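You operate a simulated robot arm through the tools that you are given. There is no shell and no other tool.

The job below is to be done with a simulated robot arm. You get a single attempt, and the scene is never put back.

## Task
Lid both tins and put them in the drawer over the tilt-out.
Fine: press each lid home on the tin of its colour; shut the drawer.
Where things are to end (x, y in the base frame): red tin within 0.06 m of [0.87, 0.71]; green tin within 0.06 m of [0.87, 0.86].

The check looks at the end state, three seconds after you hand in, the way a careful person would. Anything else that was tipped, shoved, dropped, spilled or broken makes it a failure. A push-on lid holds only when it is set on centred and level and pressed home; a screw cap is set on level and turned clockwise until tight.

## Robot
A 6-joint arm with a two-finger gripper, fixed in place. Base frame: the origin is on the floor under the middle of its stand, x ahead of it, y to its left, z up. Lengths are in m, angles in rad, forces in N, time in s.
It reaches about 1.298 m from its shoulder. Its first joint turns from -2.601 to 2.601 rad. Payload 1.57 kg.
Tool frame: the origin (TCP) lies between the finger pads and is the grasp point; the fingertips stand 0.021 m ahead of it; z points along the fingers, y is the line along which they close. The gripper opens to 0.07 m; its body begins 0.05 m behind the TCP.
Orientation is that of the tool frame in the base frame, as a unit quaternion [x, y, z, w]. With the fingers straight down and closing along the base's y, the tool's x points along the base's -x, its y along +y and its z along -z.

## Interface
- The arm moves only by the tool arm_command. Its argument "targets" is a list of rows, each a list of 7 numbers: the shift along the tool's x, y, z in units of 25 mm (1.0 is 25 mm), then the turn, a rotation vector about the tool's x, y, z in units of 4 degrees (1.0 is 4 degrees), then the gripper command, from -1 (fully open) to 1 (shut), values between in proportion. In form: [[dx, dy, dz, rx, ry, rz, fingers], ...]. A call has 1 to 20 rows; each row shifts and turns the commanded pose from where the row before left it, along the tool's axes as they then stand. A call with a number of a shift or a turn outside -1 to 1 is refused whole. A row lasts 0.2 s, in which the tool goes at most 0.05 m and 0.15 rad; a call with a longer step from one row to the next is refused whole, and so is a gripper value outside its range. A pose out of reach is approached as far as the arm can. The call stops where the force on the tool passes 60 N (or 10 N more than at its start, if that is more) or the arm is blocked; 0.2 s more then pass. The fingers move at their own pace (about 0.1037 m/s each) and stop on an object; they squeeze with about 23 N. The grip force told is the motor's: it shows also when the fingers shut on nothing. Time passes only in rows, and 0.2 s behind the last, so rows that do not move let the fingers close. The reply holds the time, the measured pose of the TCP, the force on the tool along the base axes, the opening and the grip force, in the units named above and with some noise, with the torque about the TCP (base axes, N m) and any sound that the robot's microphone picked up.
- Cameras (640 x 400 px; columns grow to the right, rows downward): "scene" is fixed at [0.2199, 0.5004, 1.4014]; the picture's right is [-0.09, -1.00, 0.00], its down [-0.75, 0.07, -0.66] and it looks along [0.66, -0.06, -0.75] (base axes); focal length 214 px, centre (320, 200). "wrist" rides on the gripper at [0.079, 0.004, -0.081] in the tool frame; the picture's right is [-0.05, 1.00, 0.00], its down [-0.67, -0.04, -0.74] and it looks along [-0.74, -0.04, 0.67] (tool axes); focal length 256 px, centre (320, 200). There is no depth. A picture from a camera that has moved, and an enlarged one, comes with that camera's place and axes in the base frame and with its lens.
- get_image(camera): a new picture of that camera. No time passes.
- lift_body(by): slides the trunk up (or, below 0, down) by that many m; the arm rides with it, the base frame stays. It gives what a move gives, with no picture.
- close_up(camera, box): a new picture of the part [left, top, right, bottom] of that camera's present view, enlarged. No time passes.
- close_job(): hands the job in; it is judged then, once.

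Places have to be worked out from the pictures, the camera data and where the tool is seen. Open the gripper and draw the arm clear of the work before you hand the job in, unless the task says otherwise.

The tools are called after "Emit:" by a JSON object that holds its "api" and its "payload". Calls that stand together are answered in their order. arm_command: Moves the arm, as the interface text tells. Its arguments: {"type":"object","properties":{"targets":{"type":"array","items":{"type":"array","items":{"type":"number"}}}},"required":["targets"]} The other tools are called the same way: lift_body (by) moves the trunk up or down; get_image (camera) takes a picture; close_up (camera, box) takes an enlarged picture of a part of a camera's view; close_job () hands the job in.

At the start:

```text
clock: 0.0
position: [0.4415, 0.5201, 1.2485]
ee_rot: [0.0, 1.0, 0.0, 0.0]
wrist_force: [-0.8, 0.3, -0.3]
wrist_torque: [0.02, 0.0, 0.03]
gripper_width: 0.0699
grip_force: 0.0
trunk travel left (down, up): [-0.93, 0.04]
```

scene: 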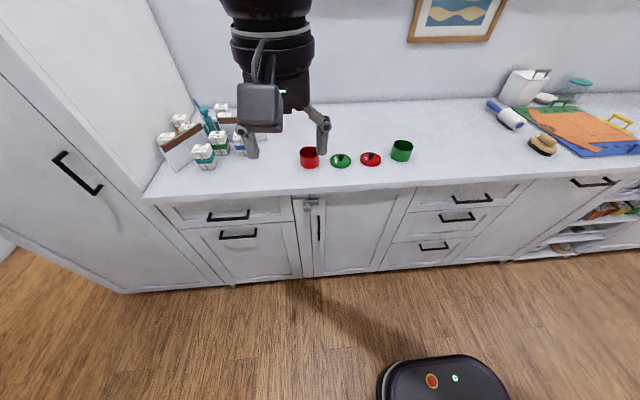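
wrist: 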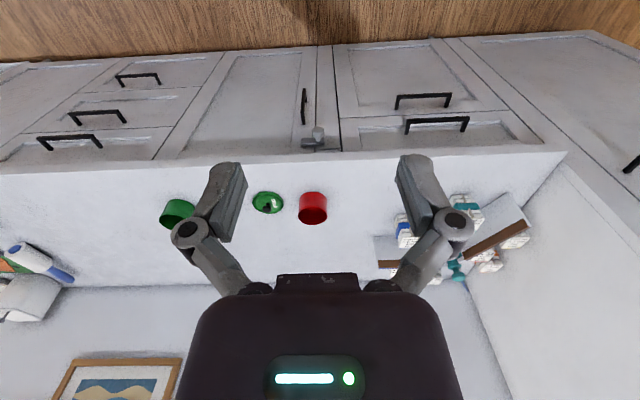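

I'll begin by looking closely at the work area to see the tins, lids, and drawers.

Emit:
{"api": "close_up", "payload": {"camera": "scene", "box": [280, 120, 440, 220]}}

Emit:
{"api": "close_up", "payload": {"camera": "scene", "box": [140, 160, 340, 290]}}

Emit:
{"api": "close_up", "payload": {"camera": "wrist", "box": [140, 60, 580, 290]}}

```text
4.00 times, centred on (360, 170) of scene
camera zoom: at [0.2199, 0.5004, 1.4014], right [-0.09, -1.0, 0.0], down [-0.75, 0.07, -0.66], along [0.66, -0.06, -0.75], focal length 858 px, centre (160, 320)
```

zoom: 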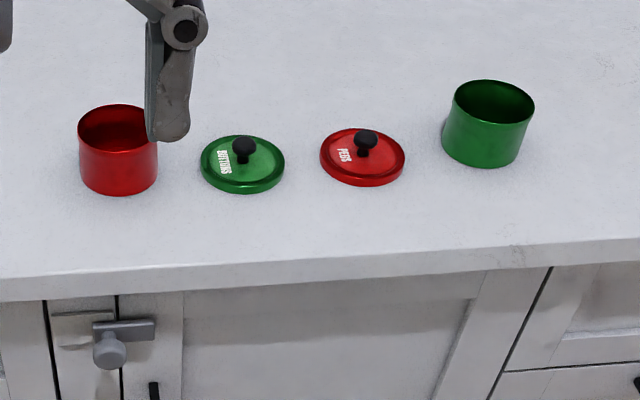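

```text
3.08 times, centred on (240, 225) of scene
camera zoom: at [0.2199, 0.5004, 1.4014], right [-0.09, -1.0, 0.0], down [-0.75, 0.07, -0.66], along [0.66, -0.06, -0.75], focal length 660 px, centre (566, 123)
```

zoom: 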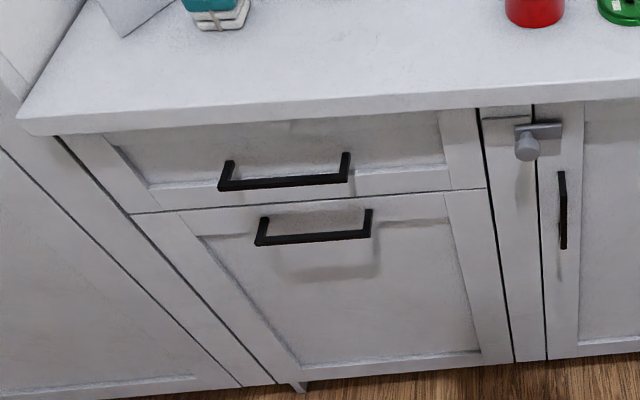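

```text
1.45 times, centred on (360, 175) of wrist
camera zoom: at [0.362, 0.5224, 1.3296], right [0.05, 1.0, 0.0], down [0.67, -0.04, 0.74], along [0.74, -0.04, -0.67], focal length 372 px, centre (262, 236)
```

zoom: 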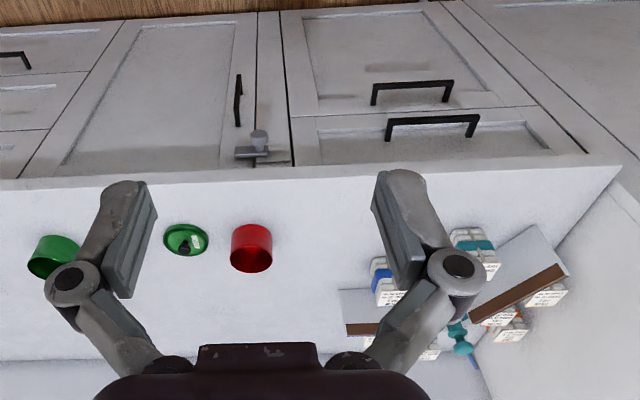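

The wrist picture shows the red tin, green lid, red lid and green tin in a row on the counter, with each lid beside the wrong tin. I need the counter height, so I move the open hand forward and to the right, staying high, to get views with parallax.

Emit:
{"api": "arm_command", "payload": {"targets": [[-0.6, -0.9, 0, 0, 0, 0, -1], [-0.6, -0.9, 0, 0, 0, 0, -1], [-0.6, -0.9, 0, 0, 0, 0, -1], [-0.6, -0.9, 0, 0, 0, 0, -1], [-0.6, -0.9, 0, 0, 0, 0, -1]]}}

Emit:
{"api": "get_image", "payload": {"camera": "wrist"}}

Emit:
{"api": "get_image", "payload": {"camera": "scene"}}

```text
clock: 1.2
position: [0.5161, 0.4052, 1.2486]
ee_rot: [0.0, 1.0, 0.0, 0.0]
wrist_force: [0.4, -0.3, -0.6]
wrist_torque: [-0.02, 0.02, 0.0]
gripper_width: 0.0703
grip_force: 0.2
trunk travel left (down, up): [-0.93, 0.04]
```

```text
taken
camera wrist: at [0.4371, 0.4093, 1.3297], right [0.05, 1.0, 0.0], down [0.67, -0.04, 0.74], along [0.74, -0.04, -0.67], focal length 256 px, centre (320, 200)
```

wrist: 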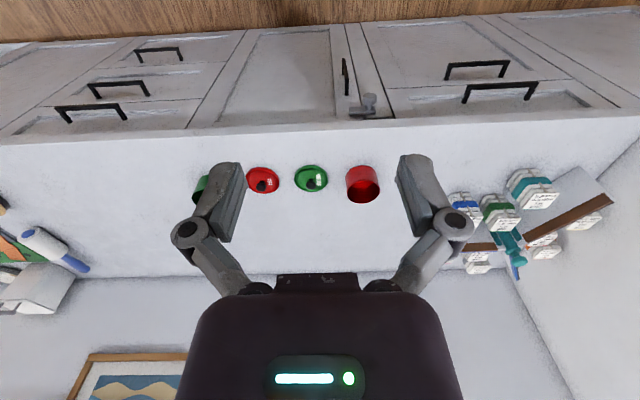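

```text
taken
```

scene: 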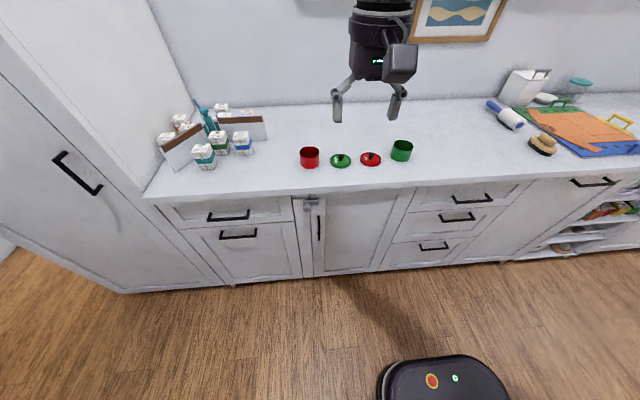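

The counter looks to be near z≈0.9–0.95. I lower the hand 0.2 m in front of the counter edge to get a different view of the tins and resolve the heights.

Emit:
{"api": "arm_command", "payload": {"targets": [[0, 0, 1, 0, 0, 0, -1], [0, 0, 1, 0, 0, 0, -1], [0, 0, 1, 0, 0, 0, -1], [0, 0, 1, 0, 0, 0, -1], [0, 0, 1, 0, 0, 0, -1], [0, 0, 1, 0, 0, 0, -1], [0, 0, 1, 0, 0, 0, -1]]}}

Emit:
{"api": "get_image", "payload": {"camera": "wrist"}}

Emit:
{"api": "get_image", "payload": {"camera": "scene"}}

```text
clock: 2.8
position: [0.5151, 0.4079, 1.2496]
ee_rot: [0.0, 1.0, 0.0, 0.0]
wrist_force: [0.0, 0.3, -0.7]
wrist_torque: [0.02, -0.01, 0.01]
gripper_width: 0.0699
grip_force: 0.0
out of reach, approached as far as the arm can: row 1, 2, 3, 4, 5, 6, 7
trunk travel left (down, up): [-0.93, 0.04]
```

```text
taken
camera wrist: at [0.4365, 0.4103, 1.3296], right [0.05, 1.0, 0.0], down [0.67, -0.04, 0.74], along [0.74, -0.04, -0.67], focal length 256 px, centre (320, 200)
```

wrist: 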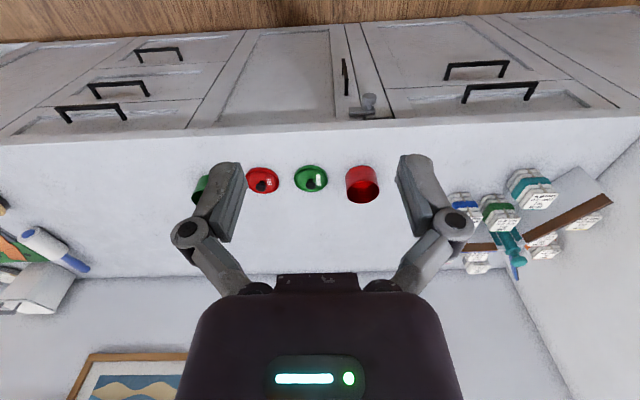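

```text
taken
```

scene: 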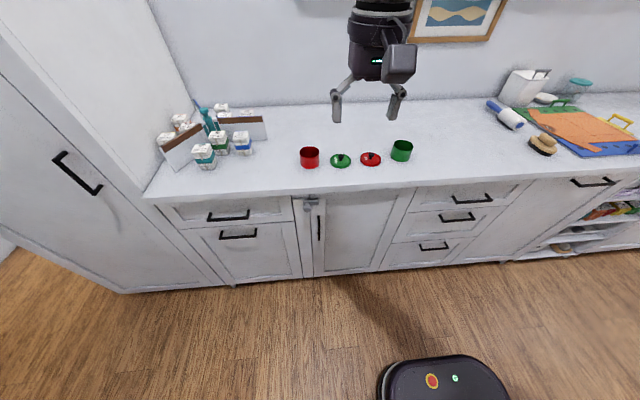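

Going straight down isn't reachable with the trunk at this height, so I'll lower the trunk 0.2 m instead. The hand is in front of the counter edge, so it stays clear of everything.

Emit:
{"api": "lift_body", "payload": {"by": -0.15}}

Emit:
{"api": "get_image", "payload": {"camera": "wrist"}}

Emit:
{"api": "get_image", "payload": {"camera": "scene"}}

```text
clock: 4.5
position: [0.5174, 0.4065, 1.0999]
ee_rot: [0.0, 1.0, 0.0, 0.0]
wrist_force: [0.1, 0.1, 0.3]
wrist_torque: [0.01, -0.01, -0.01]
gripper_width: 0.07
grip_force: 0.1
trunk travel left (down, up): [-0.78, 0.19]
```

```text
taken
camera wrist: at [0.4365, 0.4102, 1.1797], right [0.05, 1.0, 0.0], down [0.67, -0.04, 0.74], along [0.74, -0.04, -0.67], focal length 256 px, centre (320, 200)
```

wrist: 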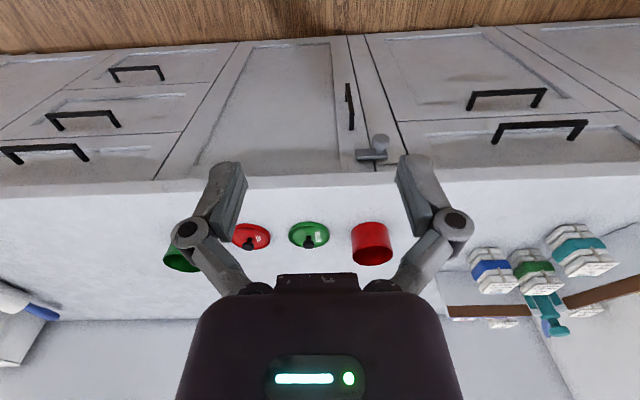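

```text
taken
```

scene: 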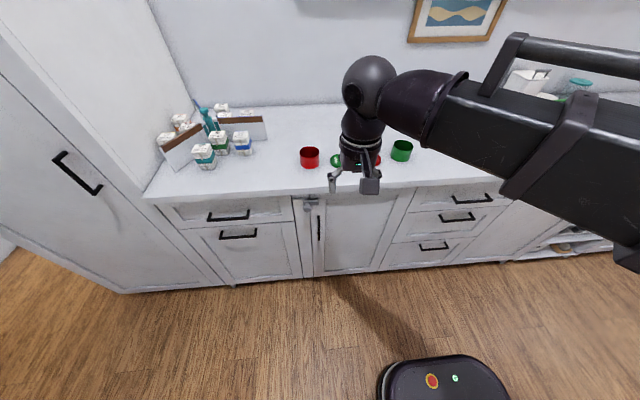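

I take close-ups from the present pose to compare with the earlier height.

Emit:
{"api": "close_up", "payload": {"camera": "wrist", "box": [220, 150, 420, 275]}}

Emit:
{"api": "close_up", "payload": {"camera": "wrist", "box": [400, 60, 640, 210]}}

```text
3.20 times, centred on (320, 212) of wrist
camera zoom: at [0.4365, 0.4102, 1.1797], right [0.05, 1.0, 0.0], down [0.67, -0.04, 0.74], along [0.74, -0.04, -0.67], focal length 819 px, centre (320, 160)
```

zoom: 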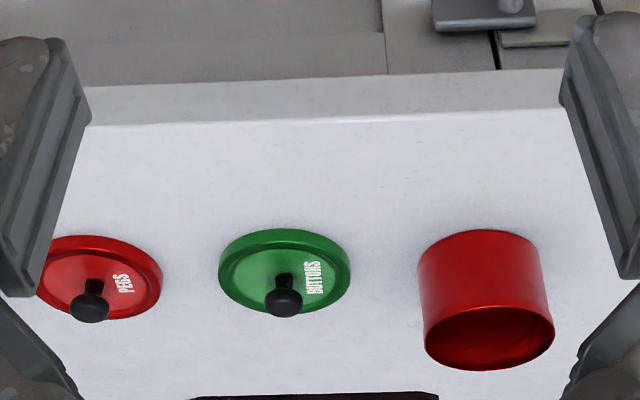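

```text
2.67 times, centred on (520, 135) of wrist
camera zoom: at [0.4365, 0.4102, 1.1797], right [0.05, 1.0, 0.0], down [0.67, -0.04, 0.74], along [0.74, -0.04, -0.67], focal length 683 px, centre (-213, 373)
```

zoom: 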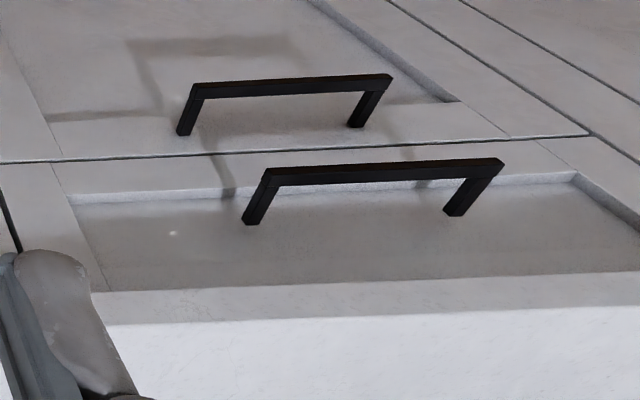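

Triangulation (scene + wrist) gives: counter ≈ z 0.90, green knob ≈ (0.841, 0.369, 0.923), red knob ≈ (0.849, 0.252, 0.918), red tin rim centre ≈ (0.848, 0.481, 0.946), green tin ≈ (0.860, 0.136). I move the open hand forward at z≈1.10 (well above everything) toward the green lid.

Emit:
{"api": "arm_command", "payload": {"targets": [[-1, -0.12, 0, 0, 0, 0, -1], [-1, -0.12, 0, 0, 0, 0, -1], [-1, -0.12, 0, 0, 0, 0, -1], [-1, -0.12, 0, 0, 0, 0, -1], [-1, -0.12, 0, 0, 0, 0, -1], [-1, -0.12, 0, 0, 0, 0, -1], [-1, -0.12, 0, 0, 0, 0, -1], [-1, -0.12, 0, 0, 0, 0, -1], [-1, -0.12, 0, 0, 0, 0, -1], [-1, -0.12, 0, 0, 0, 0, -1], [-1, -0.12, 0, 0, 0, 0, -1], [-1, -0.12, 0, 0, 0, 0, -1]]}}

Emit:
{"api": "get_image", "payload": {"camera": "wrist"}}

Emit:
{"api": "get_image", "payload": {"camera": "scene"}}

```text
clock: 7.2
position: [0.8156, 0.371, 1.0978]
ee_rot: [0.0, 1.0, -0.001, 0.0]
wrist_force: [0.6, -0.3, -0.1]
wrist_torque: [0.01, 0.01, -0.03]
gripper_width: 0.07
grip_force: 0.1
trunk travel left (down, up): [-0.78, 0.19]
```

```text
taken
camera wrist: at [0.7364, 0.3747, 1.1794], right [0.05, 1.0, 0.0], down [0.67, -0.04, 0.74], along [0.74, -0.04, -0.67], focal length 256 px, centre (320, 200)
```

wrist: 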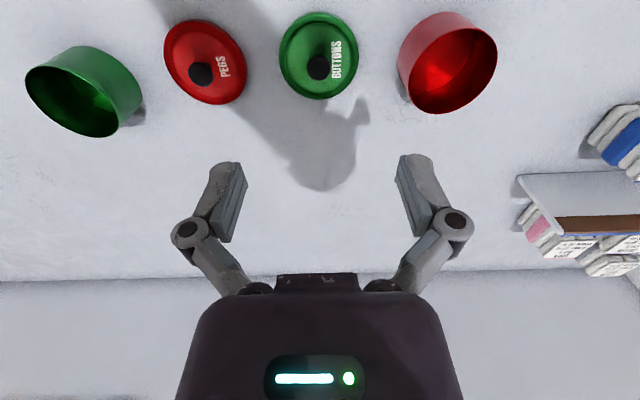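

```text
taken
```

scene: 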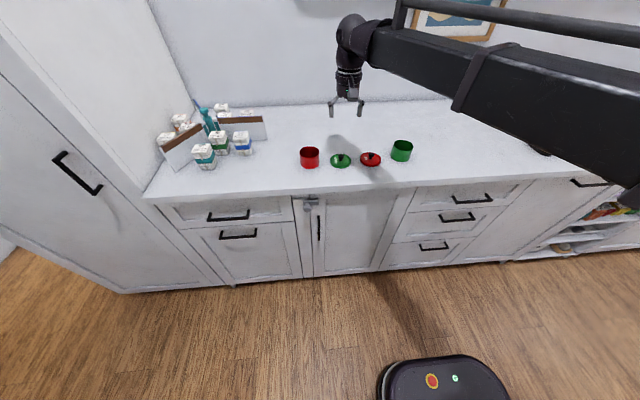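

Now the wrist camera sees all four pieces from above. I take enlarged pictures for precise centres and sizes.

Emit:
{"api": "close_up", "payload": {"camera": "wrist", "box": [260, 0, 420, 100]}}

Emit:
{"api": "close_up", "payload": {"camera": "wrist", "box": [360, 0, 560, 125]}}

Emit:
{"api": "close_up", "payload": {"camera": "wrist", "box": [0, 0, 260, 162]}}

```text
4.00 times, centred on (340, 50) of wrist
camera zoom: at [0.7364, 0.3747, 1.1794], right [0.05, 1.0, 0.0], down [0.67, -0.04, 0.74], along [0.74, -0.04, -0.67], focal length 1024 px, centre (240, 800)
```

zoom: 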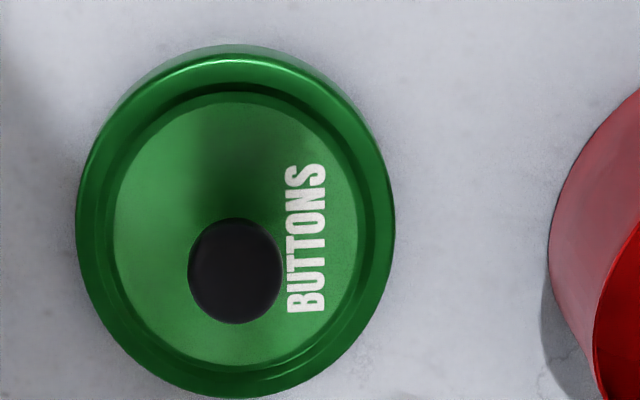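

```text
3.20 times, centred on (460, 62) of wrist
camera zoom: at [0.7364, 0.3747, 1.1794], right [0.05, 1.0, 0.0], down [0.67, -0.04, 0.74], along [0.74, -0.04, -0.67], focal length 819 px, centre (-128, 640)
```

zoom: 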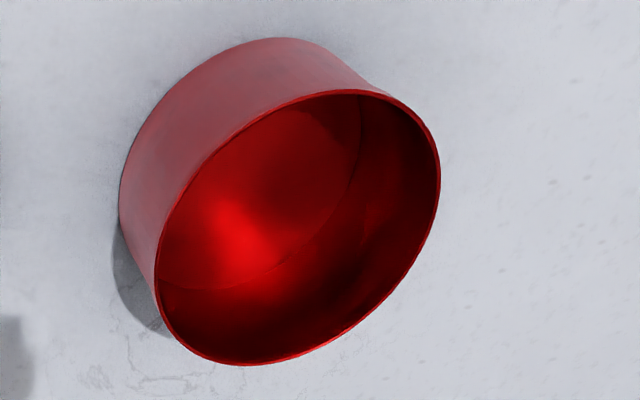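

```text
2.46 times, centred on (130, 81) of wrist
camera zoom: at [0.7364, 0.3747, 1.1794], right [0.05, 1.0, 0.0], down [0.67, -0.04, 0.74], along [0.74, -0.04, -0.67], focal length 630 px, centre (788, 493)
```

zoom: 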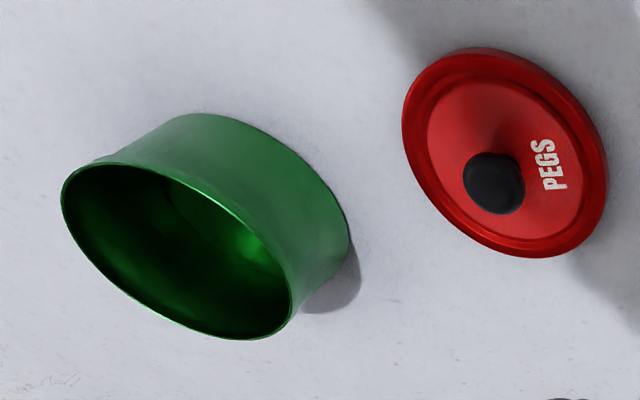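

Combining three views: rims at z≈0.957, counter ≈0.91; green knob ≈ (0.8285, 0.370, 0.932), red knob ≈ (0.829, 0.259, 0.932), red tin ≈ (0.832, 0.481), green tin ≈ (0.842, 0.145); tins are ≈0.069 wide, so I handle things by the knobs. I line up above the green knob, half closed, and go down to z≈0.985.

Emit:
{"api": "arm_command", "payload": {"targets": [[-0.5, 0, 0.5, 0, 0, 0, -0.3], [0, 0, 1, 0, 0, 0, -0.3], [0, 0, 1, 0, 0, 0, -0.3], [0, 0, 1, 0, 0, 0, -0.3], [0, 0, 1, 0, 0, 0, -0.3], [0, 0, 0, 0, 0, 0, -0.3]]}}

Emit:
{"api": "get_image", "payload": {"camera": "wrist"}}

Emit:
{"api": "get_image", "payload": {"camera": "scene"}}

```text
clock: 8.6
position: [0.8283, 0.3717, 1.0986]
ee_rot: [0.0, 1.0, -0.001, 0.0]
wrist_force: [0.0, -0.4, -0.4]
wrist_torque: [0.02, 0.01, -0.02]
gripper_width: 0.0454
grip_force: 0.0
out of reach, approached as far as the arm can: row 1, 2, 3, 4, 5
trunk travel left (down, up): [-0.78, 0.19]
```

```text
taken
camera wrist: at [0.7493, 0.3751, 1.1796], right [0.05, 1.0, 0.0], down [0.67, -0.04, 0.74], along [0.74, -0.04, -0.67], focal length 256 px, centre (320, 200)
```

wrist: 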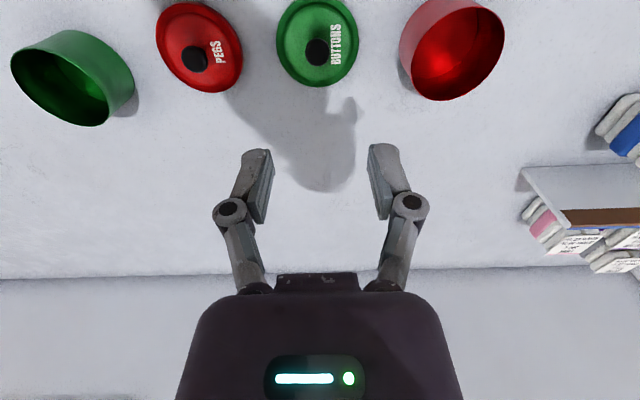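

```text
taken
```

scene: 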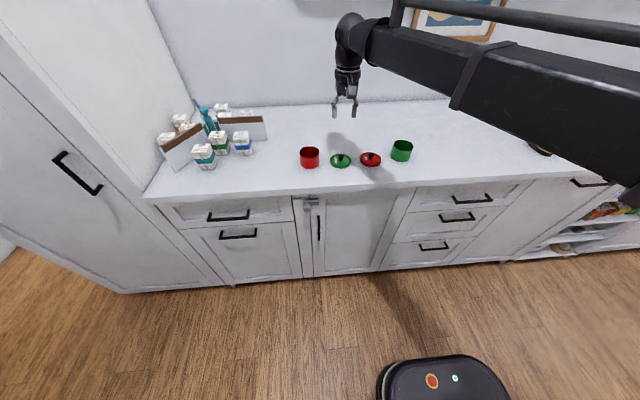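

The arm again cannot move straight down by itself (x moved, z did not), so vertical motion will be done with the trunk. I lower the trunk by 0.11 m, which puts the TCP at about z 0.989, above all rims except between the fingers.

Emit:
{"api": "lift_body", "payload": {"by": -0.11}}

Emit:
{"api": "arm_command", "payload": {"targets": [[0, 0, 0.2, 0, 0, 0, -0.3], [0, 0, 0, 0, 0, 0, -0.3]]}}

Emit:
{"api": "get_image", "payload": {"camera": "wrist"}}

Emit:
{"api": "get_image", "payload": {"camera": "scene"}}

```text
clock: 10.0
position: [0.8278, 0.3719, 0.9897]
ee_rot: [0.0, 1.0, 0.0, 0.0]
wrist_force: [-0.4, -0.2, 0.1]
wrist_torque: [0.02, -0.03, -0.01]
gripper_width: 0.0454
grip_force: 0.1
trunk travel left (down, up): [-0.67, 0.3]
```

```text
clock: 10.6
position: [0.8284, 0.3728, 0.989]
ee_rot: [0.0, 1.0, 0.0, 0.0]
wrist_force: [0.0, -0.4, 0.0]
wrist_torque: [-0.02, -0.01, 0.01]
gripper_width: 0.0455
grip_force: 0.0
out of reach, approached as far as the arm can: row 1
trunk travel left (down, up): [-0.67, 0.3]
```

```text
taken
camera wrist: at [0.7493, 0.3751, 1.0696], right [0.05, 1.0, 0.0], down [0.67, -0.04, 0.74], along [0.74, -0.04, -0.67], focal length 256 px, centre (320, 200)
```

wrist: 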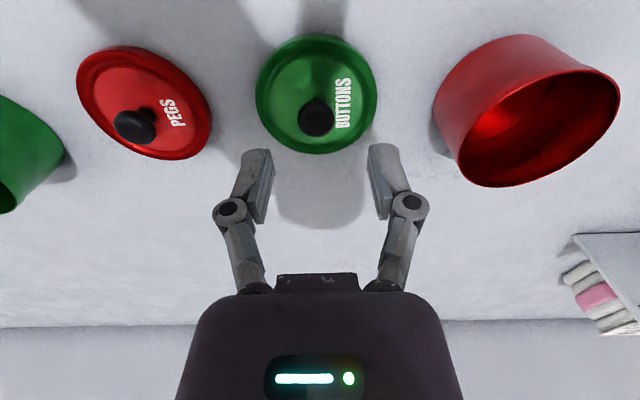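

```text
taken
```

scene: 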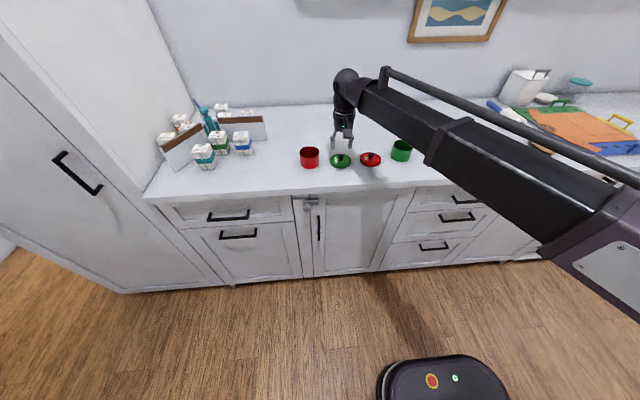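

Only the trunk changes height for this arm, which is fine. The knob top now sits almost exactly where the TCP axis should meet z≈0.932; I check it enlarged.

Emit:
{"api": "close_up", "payload": {"camera": "wrist", "box": [220, 20, 420, 145]}}

Emit:
{"api": "close_up", "payload": {"camera": "scene", "box": [300, 110, 420, 185]}}

```text
3.20 times, centred on (320, 82) of wrist
camera zoom: at [0.7493, 0.3751, 1.0696], right [0.05, 1.0, 0.0], down [0.67, -0.04, 0.74], along [0.74, -0.04, -0.67], focal length 819 px, centre (320, 576)
```

zoom: 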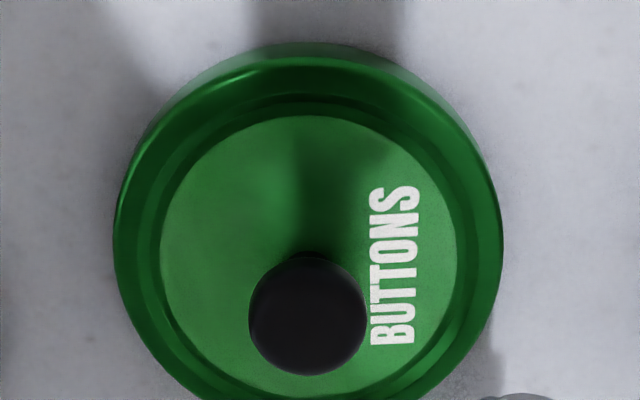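

```text
5.33 times, centred on (360, 148) of scene
camera zoom: at [0.2199, 0.5004, 1.4014], right [-0.09, -1.0, 0.0], down [-0.75, 0.07, -0.66], along [0.66, -0.06, -0.75], focal length 1144 px, centre (107, 480)
```

zoom: 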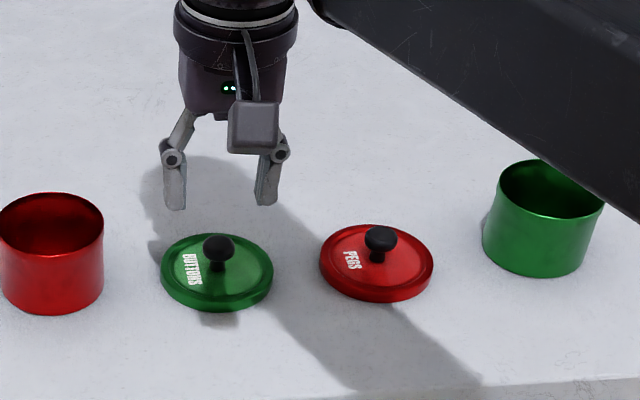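

Knob centre ≈ (0.829, 0.3687, 0.934) from two views; true TCP ≈ (0.8283, 0.3711, 0.9886). I shift 2.4 mm to the right and lower the trunk 44 mm so the fingertips straddle the knob ball, about 5 mm above the lid.

Emit:
{"api": "arm_command", "payload": {"targets": [[-0.03, -0.1, 0, 0, 0, 0, -0.3], [0, 0, 0, 0, 0, 0, -0.3]]}}

Emit:
{"api": "lift_body", "payload": {"by": -0.044}}

Emit:
{"api": "get_image", "payload": {"camera": "wrist"}}

Emit:
{"api": "close_up", "payload": {"camera": "scene", "box": [300, 110, 420, 185]}}

```text
clock: 11.2
position: [0.8298, 0.3703, 0.9885]
ee_rot: [-0.001, 1.0, 0.0, 0.0]
wrist_force: [0.8, 0.2, 0.2]
wrist_torque: [-0.02, -0.01, -0.01]
gripper_width: 0.0456
grip_force: 0.0
trunk travel left (down, up): [-0.67, 0.3]
```

```text
clock: 12.0
position: [0.8288, 0.3699, 0.9455]
ee_rot: [0.0, 1.0, 0.001, 0.0]
wrist_force: [-0.4, -0.4, 0.2]
wrist_torque: [0.0, 0.01, 0.0]
gripper_width: 0.0455
grip_force: 0.1
trunk travel left (down, up): [-0.626, 0.344]
```

```text
taken
camera wrist: at [0.7501, 0.3727, 1.0257], right [0.05, 1.0, 0.0], down [0.67, -0.04, 0.74], along [0.74, -0.04, -0.67], focal length 256 px, centre (320, 200)
```

wrist: 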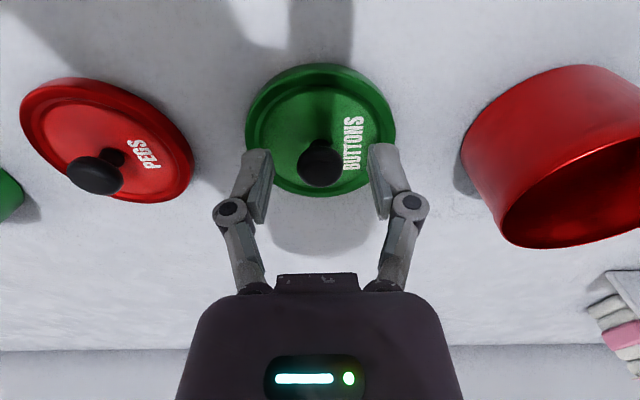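

```text
5.33 times, centred on (360, 148) of scene
camera zoom: at [0.2199, 0.5004, 1.4014], right [-0.09, -1.0, 0.0], down [-0.75, 0.07, -0.66], along [0.66, -0.06, -0.75], focal length 1144 px, centre (107, 480)
```

zoom: 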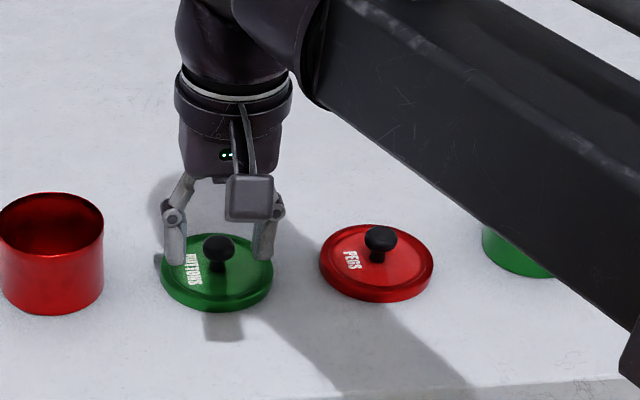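

The knob is centred between the fingers (column 320, inner faces ≈268 and 370). I close on it.

Emit:
{"api": "arm_command", "payload": {"targets": [[0, 0, 0, 0, 0, 0, 1], [0, 0, 0, 0, 0, 0, 1], [0, 0, 0, 0, 0, 0, 1]]}}

Emit:
{"api": "get_image", "payload": {"camera": "wrist"}}

```text
clock: 12.8
position: [0.8307, 0.369, 0.945]
ee_rot: [-0.001, 1.0, 0.0, 0.0]
wrist_force: [-0.1, 0.0, 2.5]
wrist_torque: [0.0, 0.01, -0.01]
gripper_width: 0.0189
grip_force: 23.1
trunk travel left (down, up): [-0.626, 0.344]
```

```text
taken
camera wrist: at [0.7499, 0.3727, 1.0259], right [0.05, 1.0, 0.0], down [0.67, -0.04, 0.75], along [0.74, -0.04, -0.67], focal length 256 px, centre (320, 200)
```

wrist: 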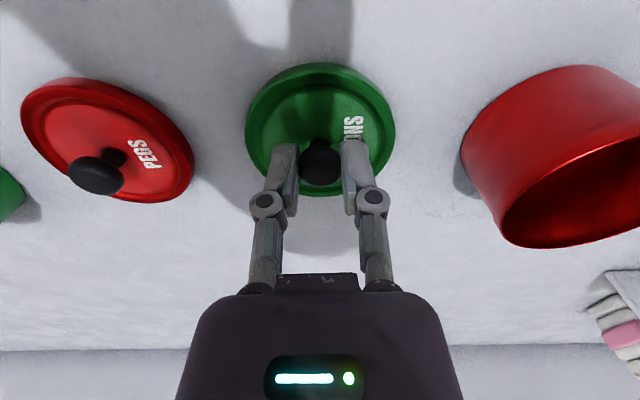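

Gripped at 18.9 mm with 23 N. I lift 80 mm with the trunk and check the lid hangs level.

Emit:
{"api": "lift_body", "payload": {"by": 0.08}}

Emit:
{"api": "get_image", "payload": {"camera": "wrist"}}

Emit:
{"api": "get_image", "payload": {"camera": "scene"}}

Emit:
{"api": "close_up", "payload": {"camera": "scene", "box": [300, 90, 420, 165]}}

```text
clock: 14.0
position: [0.8289, 0.3691, 1.0249]
ee_rot: [0.001, 1.0, 0.0, 0.001]
wrist_force: [0.4, -0.3, 0.7]
wrist_torque: [0.01, 0.01, 0.02]
gripper_width: 0.0188
grip_force: 22.9
trunk travel left (down, up): [-0.706, 0.264]
```

```text
taken
camera wrist: at [0.7502, 0.3729, 1.1055], right [0.05, 1.0, 0.0], down [0.67, -0.04, 0.74], along [0.74, -0.04, -0.67], focal length 256 px, centre (320, 200)
```

wrist: 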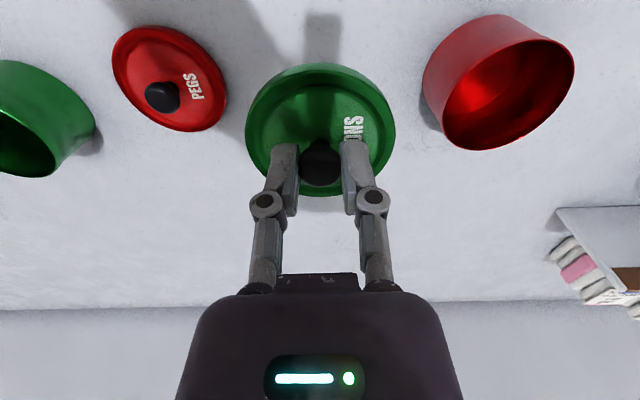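

```text
taken
```

scene: 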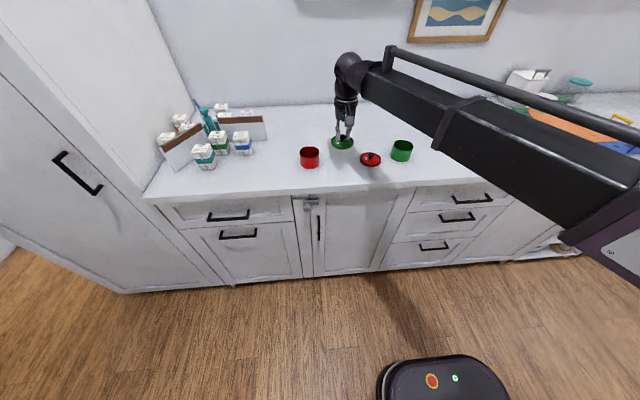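

```text
5.33 times, centred on (360, 128) of scene
camera zoom: at [0.2199, 0.5004, 1.4014], right [-0.09, -1.0, 0.0], down [-0.75, 0.07, -0.66], along [0.66, -0.06, -0.75], focal length 1144 px, centre (107, 587)
```

zoom: 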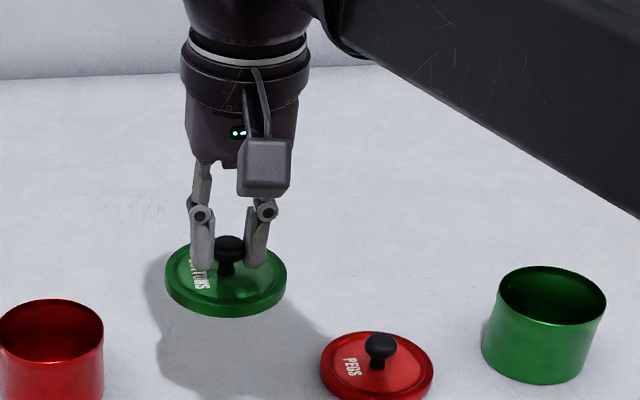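

The lid is held level, unchanged in the wrist view. I take enlarged views to measure the lid's offset from the TCP and refine the green tin's centre.

Emit:
{"api": "close_up", "payload": {"camera": "wrist", "box": [220, 50, 420, 210]}}

Emit:
{"api": "close_up", "payload": {"camera": "wrist", "box": [0, 40, 240, 190]}}

```text
2.50 times, centred on (320, 130) of wrist
camera zoom: at [0.7502, 0.3729, 1.1055], right [0.05, 1.0, 0.0], down [0.67, -0.04, 0.74], along [0.74, -0.04, -0.67], focal length 640 px, centre (320, 375)
```

zoom: 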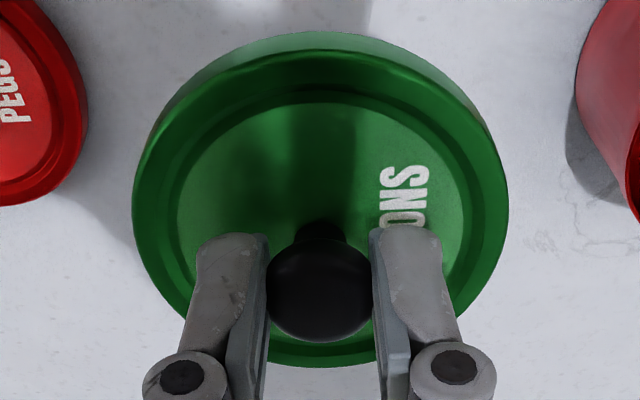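

```text
2.67 times, centred on (120, 115) of wrist
camera zoom: at [0.7502, 0.3729, 1.1055], right [0.05, 1.0, 0.0], down [0.67, -0.04, 0.74], along [0.74, -0.04, -0.67], focal length 683 px, centre (853, 427)
```

zoom: 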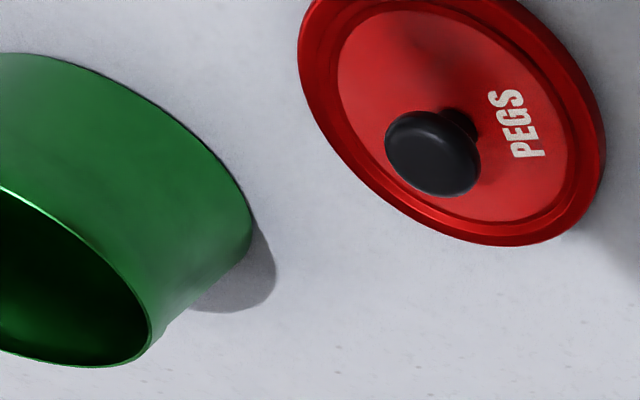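

The held lid is centred on the TCP within ~1 mm. I move sideways at this height to y≈0.24 for a good look at the green tin before placing.

Emit:
{"api": "arm_command", "payload": {"targets": [[-0.1, -0.9, 0, 0, 0, 0, 1], [-0.1, -0.9, 0, 0, 0, 0, 1], [-0.1, -0.9, 0, 0, 0, 0, 1], [-0.1, -0.9, 0, 0, 0, 0, 1], [-0.1, -0.9, 0, 0, 0, 0, 1], [0, 0, 0, 0, 0, 0, 1]]}}

Emit:
{"api": "get_image", "payload": {"camera": "wrist"}}

Emit:
{"api": "close_up", "payload": {"camera": "wrist", "box": [60, 0, 260, 125]}}

Emit:
{"api": "get_image", "payload": {"camera": "scene"}}

```text
clock: 15.4
position: [0.8412, 0.2558, 1.0241]
ee_rot: [0.001, 1.0, 0.0, 0.0]
wrist_force: [-0.1, 0.6, -0.6]
wrist_torque: [0.02, 0.02, 0.02]
gripper_width: 0.0191
grip_force: 22.9
trunk travel left (down, up): [-0.706, 0.264]
```

```text
taken
camera wrist: at [0.7618, 0.2597, 1.1056], right [0.05, 1.0, 0.0], down [0.67, -0.04, 0.74], along [0.74, -0.04, -0.67], focal length 256 px, centre (320, 200)
```

wrist: 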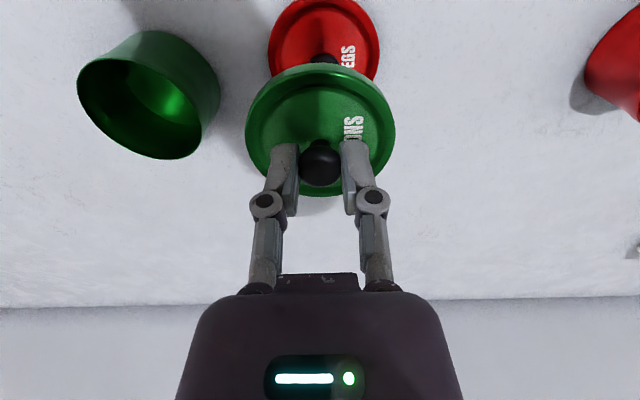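

```text
3.20 times, centred on (160, 62) of wrist
camera zoom: at [0.7618, 0.2597, 1.1056], right [0.05, 1.0, 0.0], down [0.67, -0.04, 0.74], along [0.74, -0.04, -0.67], focal length 819 px, centre (832, 640)
```

zoom: 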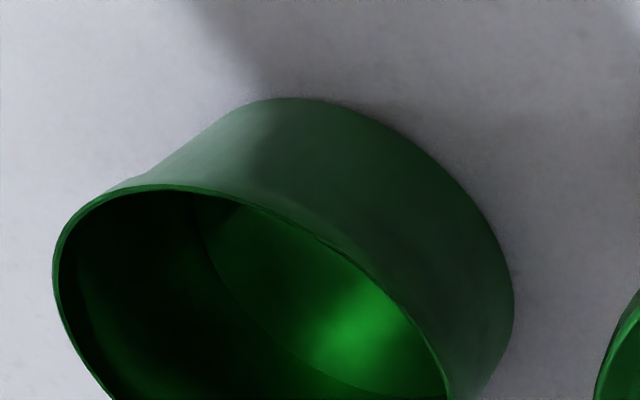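

```text
taken
```

scene: 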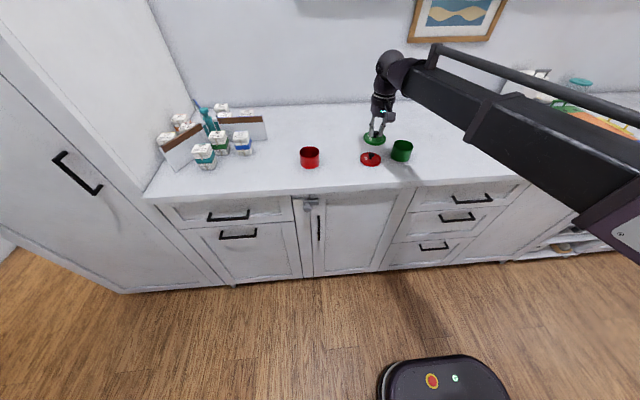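

I take one more enlarged picture covering the whole green rim.

Emit:
{"api": "close_up", "payload": {"camera": "wrist", "box": [60, 25, 284, 165]}}

Emit:
{"api": "close_up", "payload": {"camera": "scene", "box": [340, 110, 436, 170]}}

```text
2.86 times, centred on (172, 95) of wrist
camera zoom: at [0.7618, 0.2597, 1.1056], right [0.05, 1.0, 0.0], down [0.67, -0.04, 0.74], along [0.74, -0.04, -0.67], focal length 731 px, centre (743, 500)
```

zoom: 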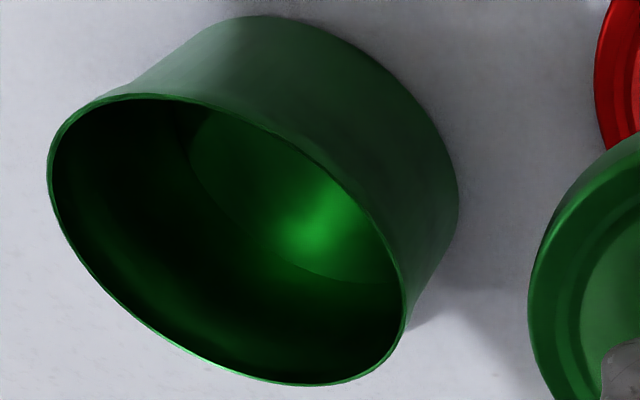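

```text
6.67 times, centred on (388, 140) of scene
camera zoom: at [0.2199, 0.5004, 1.4014], right [-0.09, -1.0, 0.0], down [-0.75, 0.07, -0.66], along [0.66, -0.06, -0.75], focal length 1430 px, centre (-133, 600)
```

zoom: 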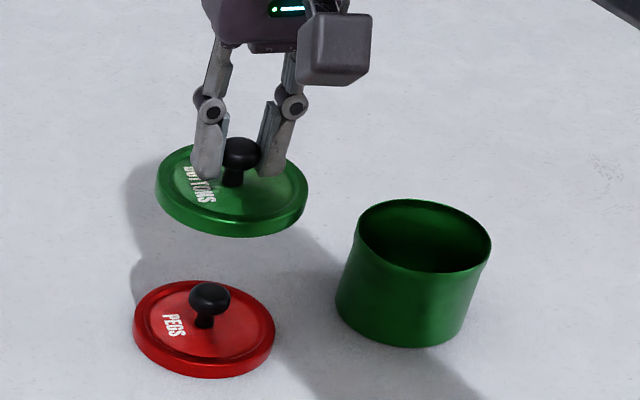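

Green rim fit: centre ≈ (0.842, 0.144), z 0.957, radius ≈0.0347. Moving the lid over it: dy −112 mm, dx +1 mm, still 33 mm above the rim.

Emit:
{"api": "arm_command", "payload": {"targets": [[-0.05, -0.9, 0, 0, 0, 0, 1], [0, -0.9, 0, 0, 0, 0, 1], [0, -0.9, 0, 0, 0, 0, 1], [0, -0.9, 0, 0, 0, 0, 1], [0, -0.89, 0, 0, 0, 0, 1], [0, 0, 0, 0, 0, 0, 1], [0, 0, 0, 0, 0, 0, 1]]}}

Emit:
{"api": "get_image", "payload": {"camera": "wrist"}}

Emit:
{"api": "close_up", "payload": {"camera": "scene", "box": [340, 90, 468, 170]}}

```text
clock: 17.0
position: [0.8431, 0.1441, 1.0253]
ee_rot: [-0.001, 1.0, 0.001, 0.0]
wrist_force: [0.0, -0.9, 1.1]
wrist_torque: [0.01, 0.03, 0.02]
gripper_width: 0.0189
grip_force: 23.0
trunk travel left (down, up): [-0.706, 0.264]
```

```text
taken
camera wrist: at [0.7632, 0.1464, 1.1056], right [0.05, 1.0, 0.0], down [0.67, -0.04, 0.74], along [0.74, -0.04, -0.67], focal length 256 px, centre (320, 200)
```

wrist: 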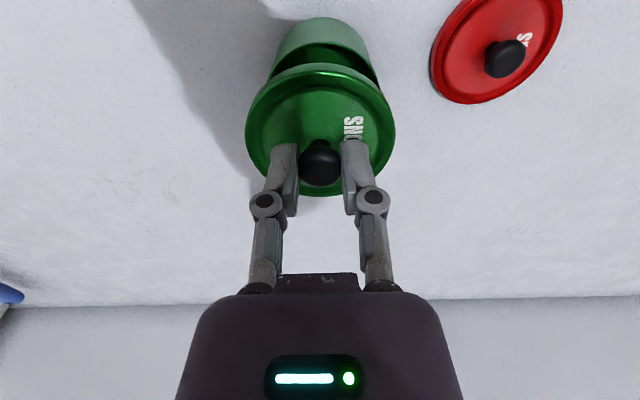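

```text
5.00 times, centred on (404, 130) of scene
camera zoom: at [0.2199, 0.5004, 1.4014], right [-0.09, -1.0, 0.0], down [-0.75, 0.07, -0.66], along [0.66, -0.06, -0.75], focal length 1072 px, centre (-100, 550)
```

zoom: 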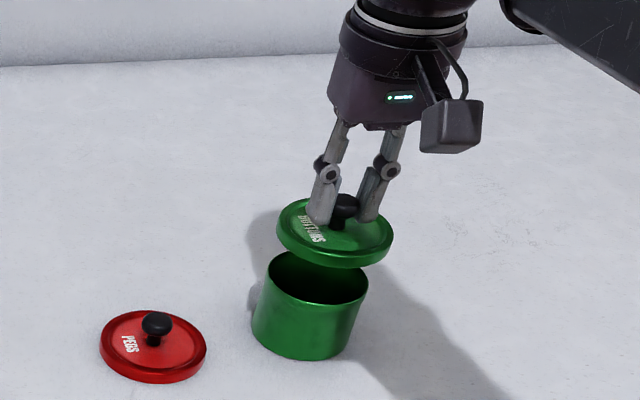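

True TCP ≈ (0.842, 0.1424); I nudge +1 mm in y and lower 25 mm, leaving the lid ~8 mm above the rim, then check the alignment.

Emit:
{"api": "arm_command", "payload": {"targets": [[0, 0.04, 0, 0, 0, 0, 1], [0, 0, 0, 0, 0, 0, 1]]}}

Emit:
{"api": "lift_body", "payload": {"by": -0.024}}

Emit:
{"api": "close_up", "payload": {"camera": "wrist", "box": [220, 20, 420, 210]}}

Emit:
{"api": "close_up", "payload": {"camera": "scene", "box": [370, 110, 434, 170]}}

```text
clock: 17.6
position: [0.8437, 0.1449, 1.0252]
ee_rot: [0.0, 1.0, -0.001, 0.0]
wrist_force: [1.0, 0.1, 0.6]
wrist_torque: [0.0, -0.03, -0.02]
gripper_width: 0.0191
grip_force: 23.0
trunk travel left (down, up): [-0.706, 0.264]
```

```text
clock: 18.3
position: [0.8426, 0.1448, 1.0011]
ee_rot: [0.0, 1.0, 0.0, 0.0]
wrist_force: [-0.2, -0.9, 0.6]
wrist_torque: [0.02, 0.0, 0.01]
gripper_width: 0.0191
grip_force: 23.3
trunk travel left (down, up): [-0.682, 0.288]
```

```text
2.11 times, centred on (320, 115) of wrist
camera zoom: at [0.7636, 0.1479, 1.0816], right [0.05, 1.0, 0.0], down [0.67, -0.04, 0.74], along [0.74, -0.04, -0.67], focal length 539 px, centre (320, 379)
```

zoom: 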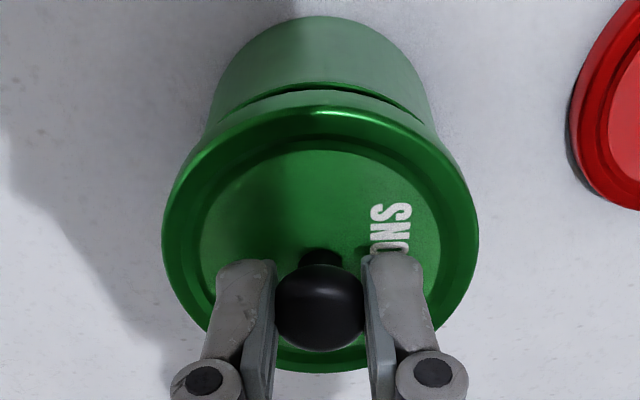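

```text
6.67 times, centred on (402, 140) of scene
camera zoom: at [0.2199, 0.5004, 1.4014], right [-0.09, -1.0, 0.0], down [-0.75, 0.07, -0.66], along [0.66, -0.06, -0.75], focal length 1430 px, centre (-227, 600)
```

zoom: 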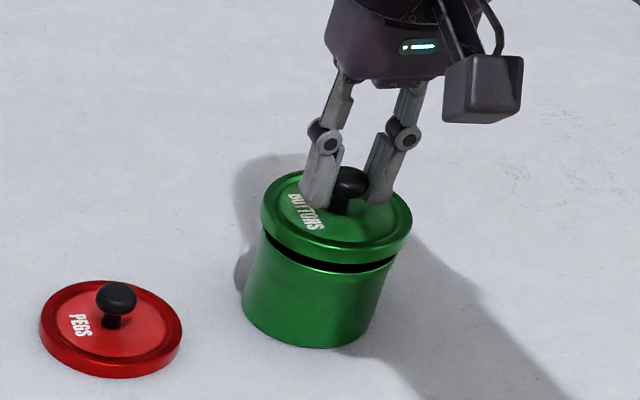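

The lid looks concentric with the tin (the small image shift matches its height). I lower 8 mm to touch and watch the force.

Emit:
{"api": "lift_body", "payload": {"by": -0.008}}

Emit:
{"api": "close_up", "payload": {"camera": "scene", "box": [370, 110, 434, 170]}}

Emit:
{"api": "close_up", "payload": {"camera": "wrist", "box": [220, 20, 420, 210]}}

```text
clock: 18.9
position: [0.8424, 0.1437, 0.9939]
ee_rot: [0.0, 1.0, 0.0, 0.0]
wrist_force: [2.4, 0.9, 10.6]
wrist_torque: [-0.04, 0.13, -0.01]
gripper_width: 0.0189
grip_force: 23.0
trunk travel left (down, up): [-0.674, 0.296]
```

```text
6.67 times, centred on (402, 140) of scene
camera zoom: at [0.2199, 0.5004, 1.4014], right [-0.09, -1.0, 0.0], down [-0.75, 0.07, -0.66], along [0.66, -0.06, -0.75], focal length 1430 px, centre (-227, 600)
```

zoom: 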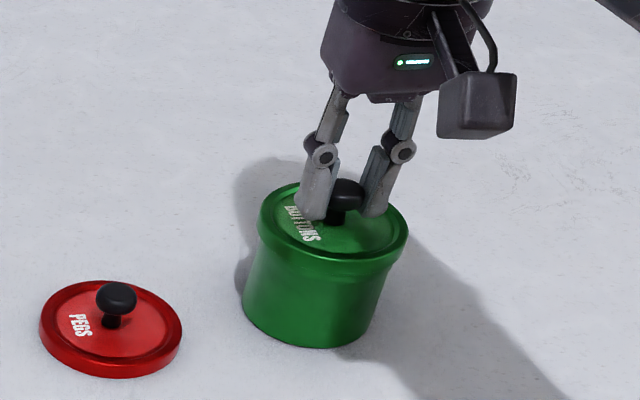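

```text
2.11 times, centred on (320, 115) of wrist
camera zoom: at [0.7634, 0.1479, 1.0742], right [0.05, 1.0, 0.0], down [0.67, -0.04, 0.75], along [0.74, -0.04, -0.67], focal length 539 px, centre (320, 379)
```

zoom: 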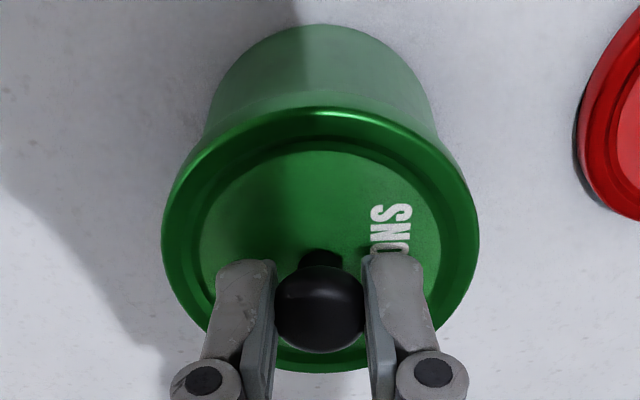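

Contact: 10.6 N upward with a torque suggesting the reaction is on the near side, so the lid may be ~1 mm too close to me or slightly pitched. I back off 4 mm, check the no-load readings, and shift +1 mm in x before retrying.

Emit:
{"api": "lift_body", "payload": {"by": 0.004}}

Emit:
{"api": "arm_command", "payload": {"targets": [[-0.04, 0, 0, 0, 0, 0, 1], [0, 0, 0, 0, 0, 0, 1]]}}

Emit:
{"api": "lift_body", "payload": {"by": -0.004}}

Emit:
{"api": "close_up", "payload": {"camera": "wrist", "box": [220, 20, 420, 210]}}

```text
clock: 19.4
position: [0.8416, 0.1457, 0.9965]
ee_rot: [0.0, 1.0, 0.0, 0.0]
wrist_force: [0.0, 0.5, -0.8]
wrist_torque: [0.02, 0.01, 0.03]
gripper_width: 0.0193
grip_force: 22.9
trunk travel left (down, up): [-0.678, 0.292]
```

```text
clock: 20.0
position: [0.8451, 0.1445, 0.9971]
ee_rot: [0.001, 1.0, 0.0, 0.0]
wrist_force: [0.7, -0.5, -0.2]
wrist_torque: [0.0, 0.03, -0.02]
gripper_width: 0.019
grip_force: 23.3
trunk travel left (down, up): [-0.678, 0.292]
```

```text
clock: 20.5
position: [0.8439, 0.1447, 0.9929]
ee_rot: [0.001, 1.0, 0.0, 0.0]
wrist_force: [-0.2, -0.6, 6.0]
wrist_torque: [0.0, 0.11, 0.01]
gripper_width: 0.019
grip_force: 22.8
trunk travel left (down, up): [-0.674, 0.296]
```

```text
2.11 times, centred on (320, 115) of wrist
camera zoom: at [0.7643, 0.1478, 1.0741], right [0.05, 1.0, 0.0], down [0.67, -0.04, 0.74], along [0.74, -0.04, -0.67], focal length 539 px, centre (320, 379)
```

zoom: 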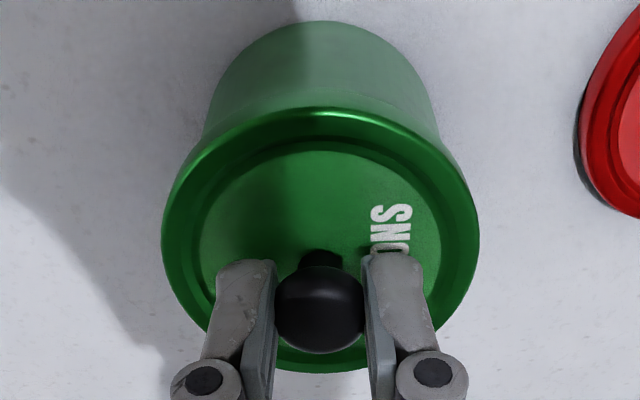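

Lateral force vanished and the load dropped to 6 N, but the reaction is still on the near side. I probe another +1 mm in x to see the trend.

Emit:
{"api": "lift_body", "payload": {"by": 0.004}}

Emit:
{"api": "arm_command", "payload": {"targets": [[-0.04, 0, 0, 0, 0, 0, 1], [0, 0, 0, 0, 0, 0, 1]]}}

Emit:
{"api": "lift_body", "payload": {"by": -0.004}}

Emit:
{"api": "close_up", "payload": {"camera": "scene", "box": [370, 120, 434, 160]}}

```text
clock: 21.1
position: [0.8431, 0.1456, 0.9972]
ee_rot: [0.0, 1.0, -0.001, 0.0]
wrist_force: [-0.2, -0.6, 0.3]
wrist_torque: [-0.03, 0.02, -0.01]
gripper_width: 0.0189
grip_force: 22.8
trunk travel left (down, up): [-0.678, 0.292]
```

```text
clock: 21.7
position: [0.8451, 0.1465, 0.9968]
ee_rot: [0.001, 1.0, 0.001, 0.0]
wrist_force: [0.3, -0.8, -0.6]
wrist_torque: [0.03, -0.04, 0.02]
gripper_width: 0.0191
grip_force: 22.9
trunk travel left (down, up): [-0.678, 0.292]
```

```text
clock: 22.2
position: [0.845, 0.1454, 0.9925]
ee_rot: [0.0, 1.0, 0.0, 0.0]
wrist_force: [0.3, -0.1, 6.0]
wrist_torque: [0.02, 0.02, 0.01]
gripper_width: 0.019
grip_force: 23.2
trunk travel left (down, up): [-0.674, 0.296]
```

```text
10.00 times, centred on (402, 140) of scene
camera zoom: at [0.2199, 0.5004, 1.4014], right [-0.09, -1.0, 0.0], down [-0.75, 0.07, -0.66], along [0.66, -0.06, -0.75], focal length 2145 px, centre (-500, 800)
```

zoom: 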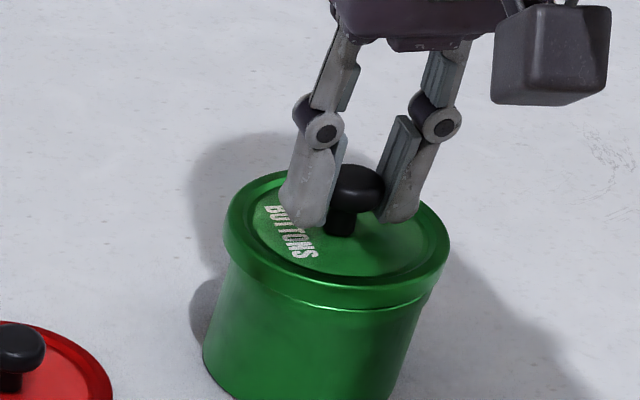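

Now the reaction is centred (torque ≈0.02, no side force, 6 N): the lid sits concentric on the rim. I press down in small trunk steps.

Emit:
{"api": "lift_body", "payload": {"by": -0.003}}

Emit:
{"api": "close_up", "payload": {"camera": "scene", "box": [370, 120, 434, 160]}}

```text
clock: 22.7
position: [0.8451, 0.1446, 0.9905]
ee_rot: [0.0, 1.0, 0.001, 0.0]
wrist_force: [3.3, 0.4, 16.7]
wrist_torque: [-0.01, 0.17, 0.02]
gripper_width: 0.0191
grip_force: 22.7
trunk travel left (down, up): [-0.671, 0.299]
```

```text
10.00 times, centred on (402, 140) of scene
camera zoom: at [0.2199, 0.5004, 1.4014], right [-0.09, -1.0, 0.0], down [-0.75, 0.07, -0.66], along [0.66, -0.06, -0.75], focal length 2145 px, centre (-500, 800)
```

zoom: 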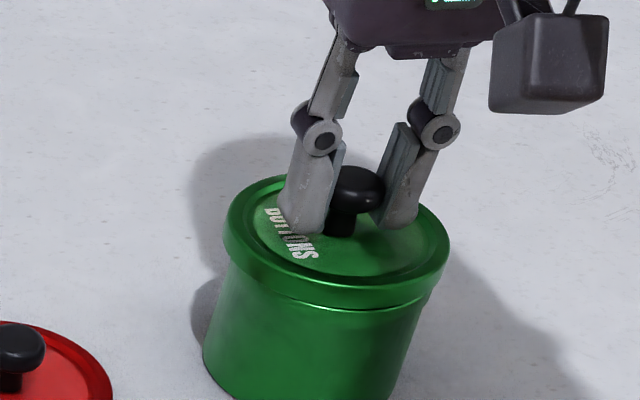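

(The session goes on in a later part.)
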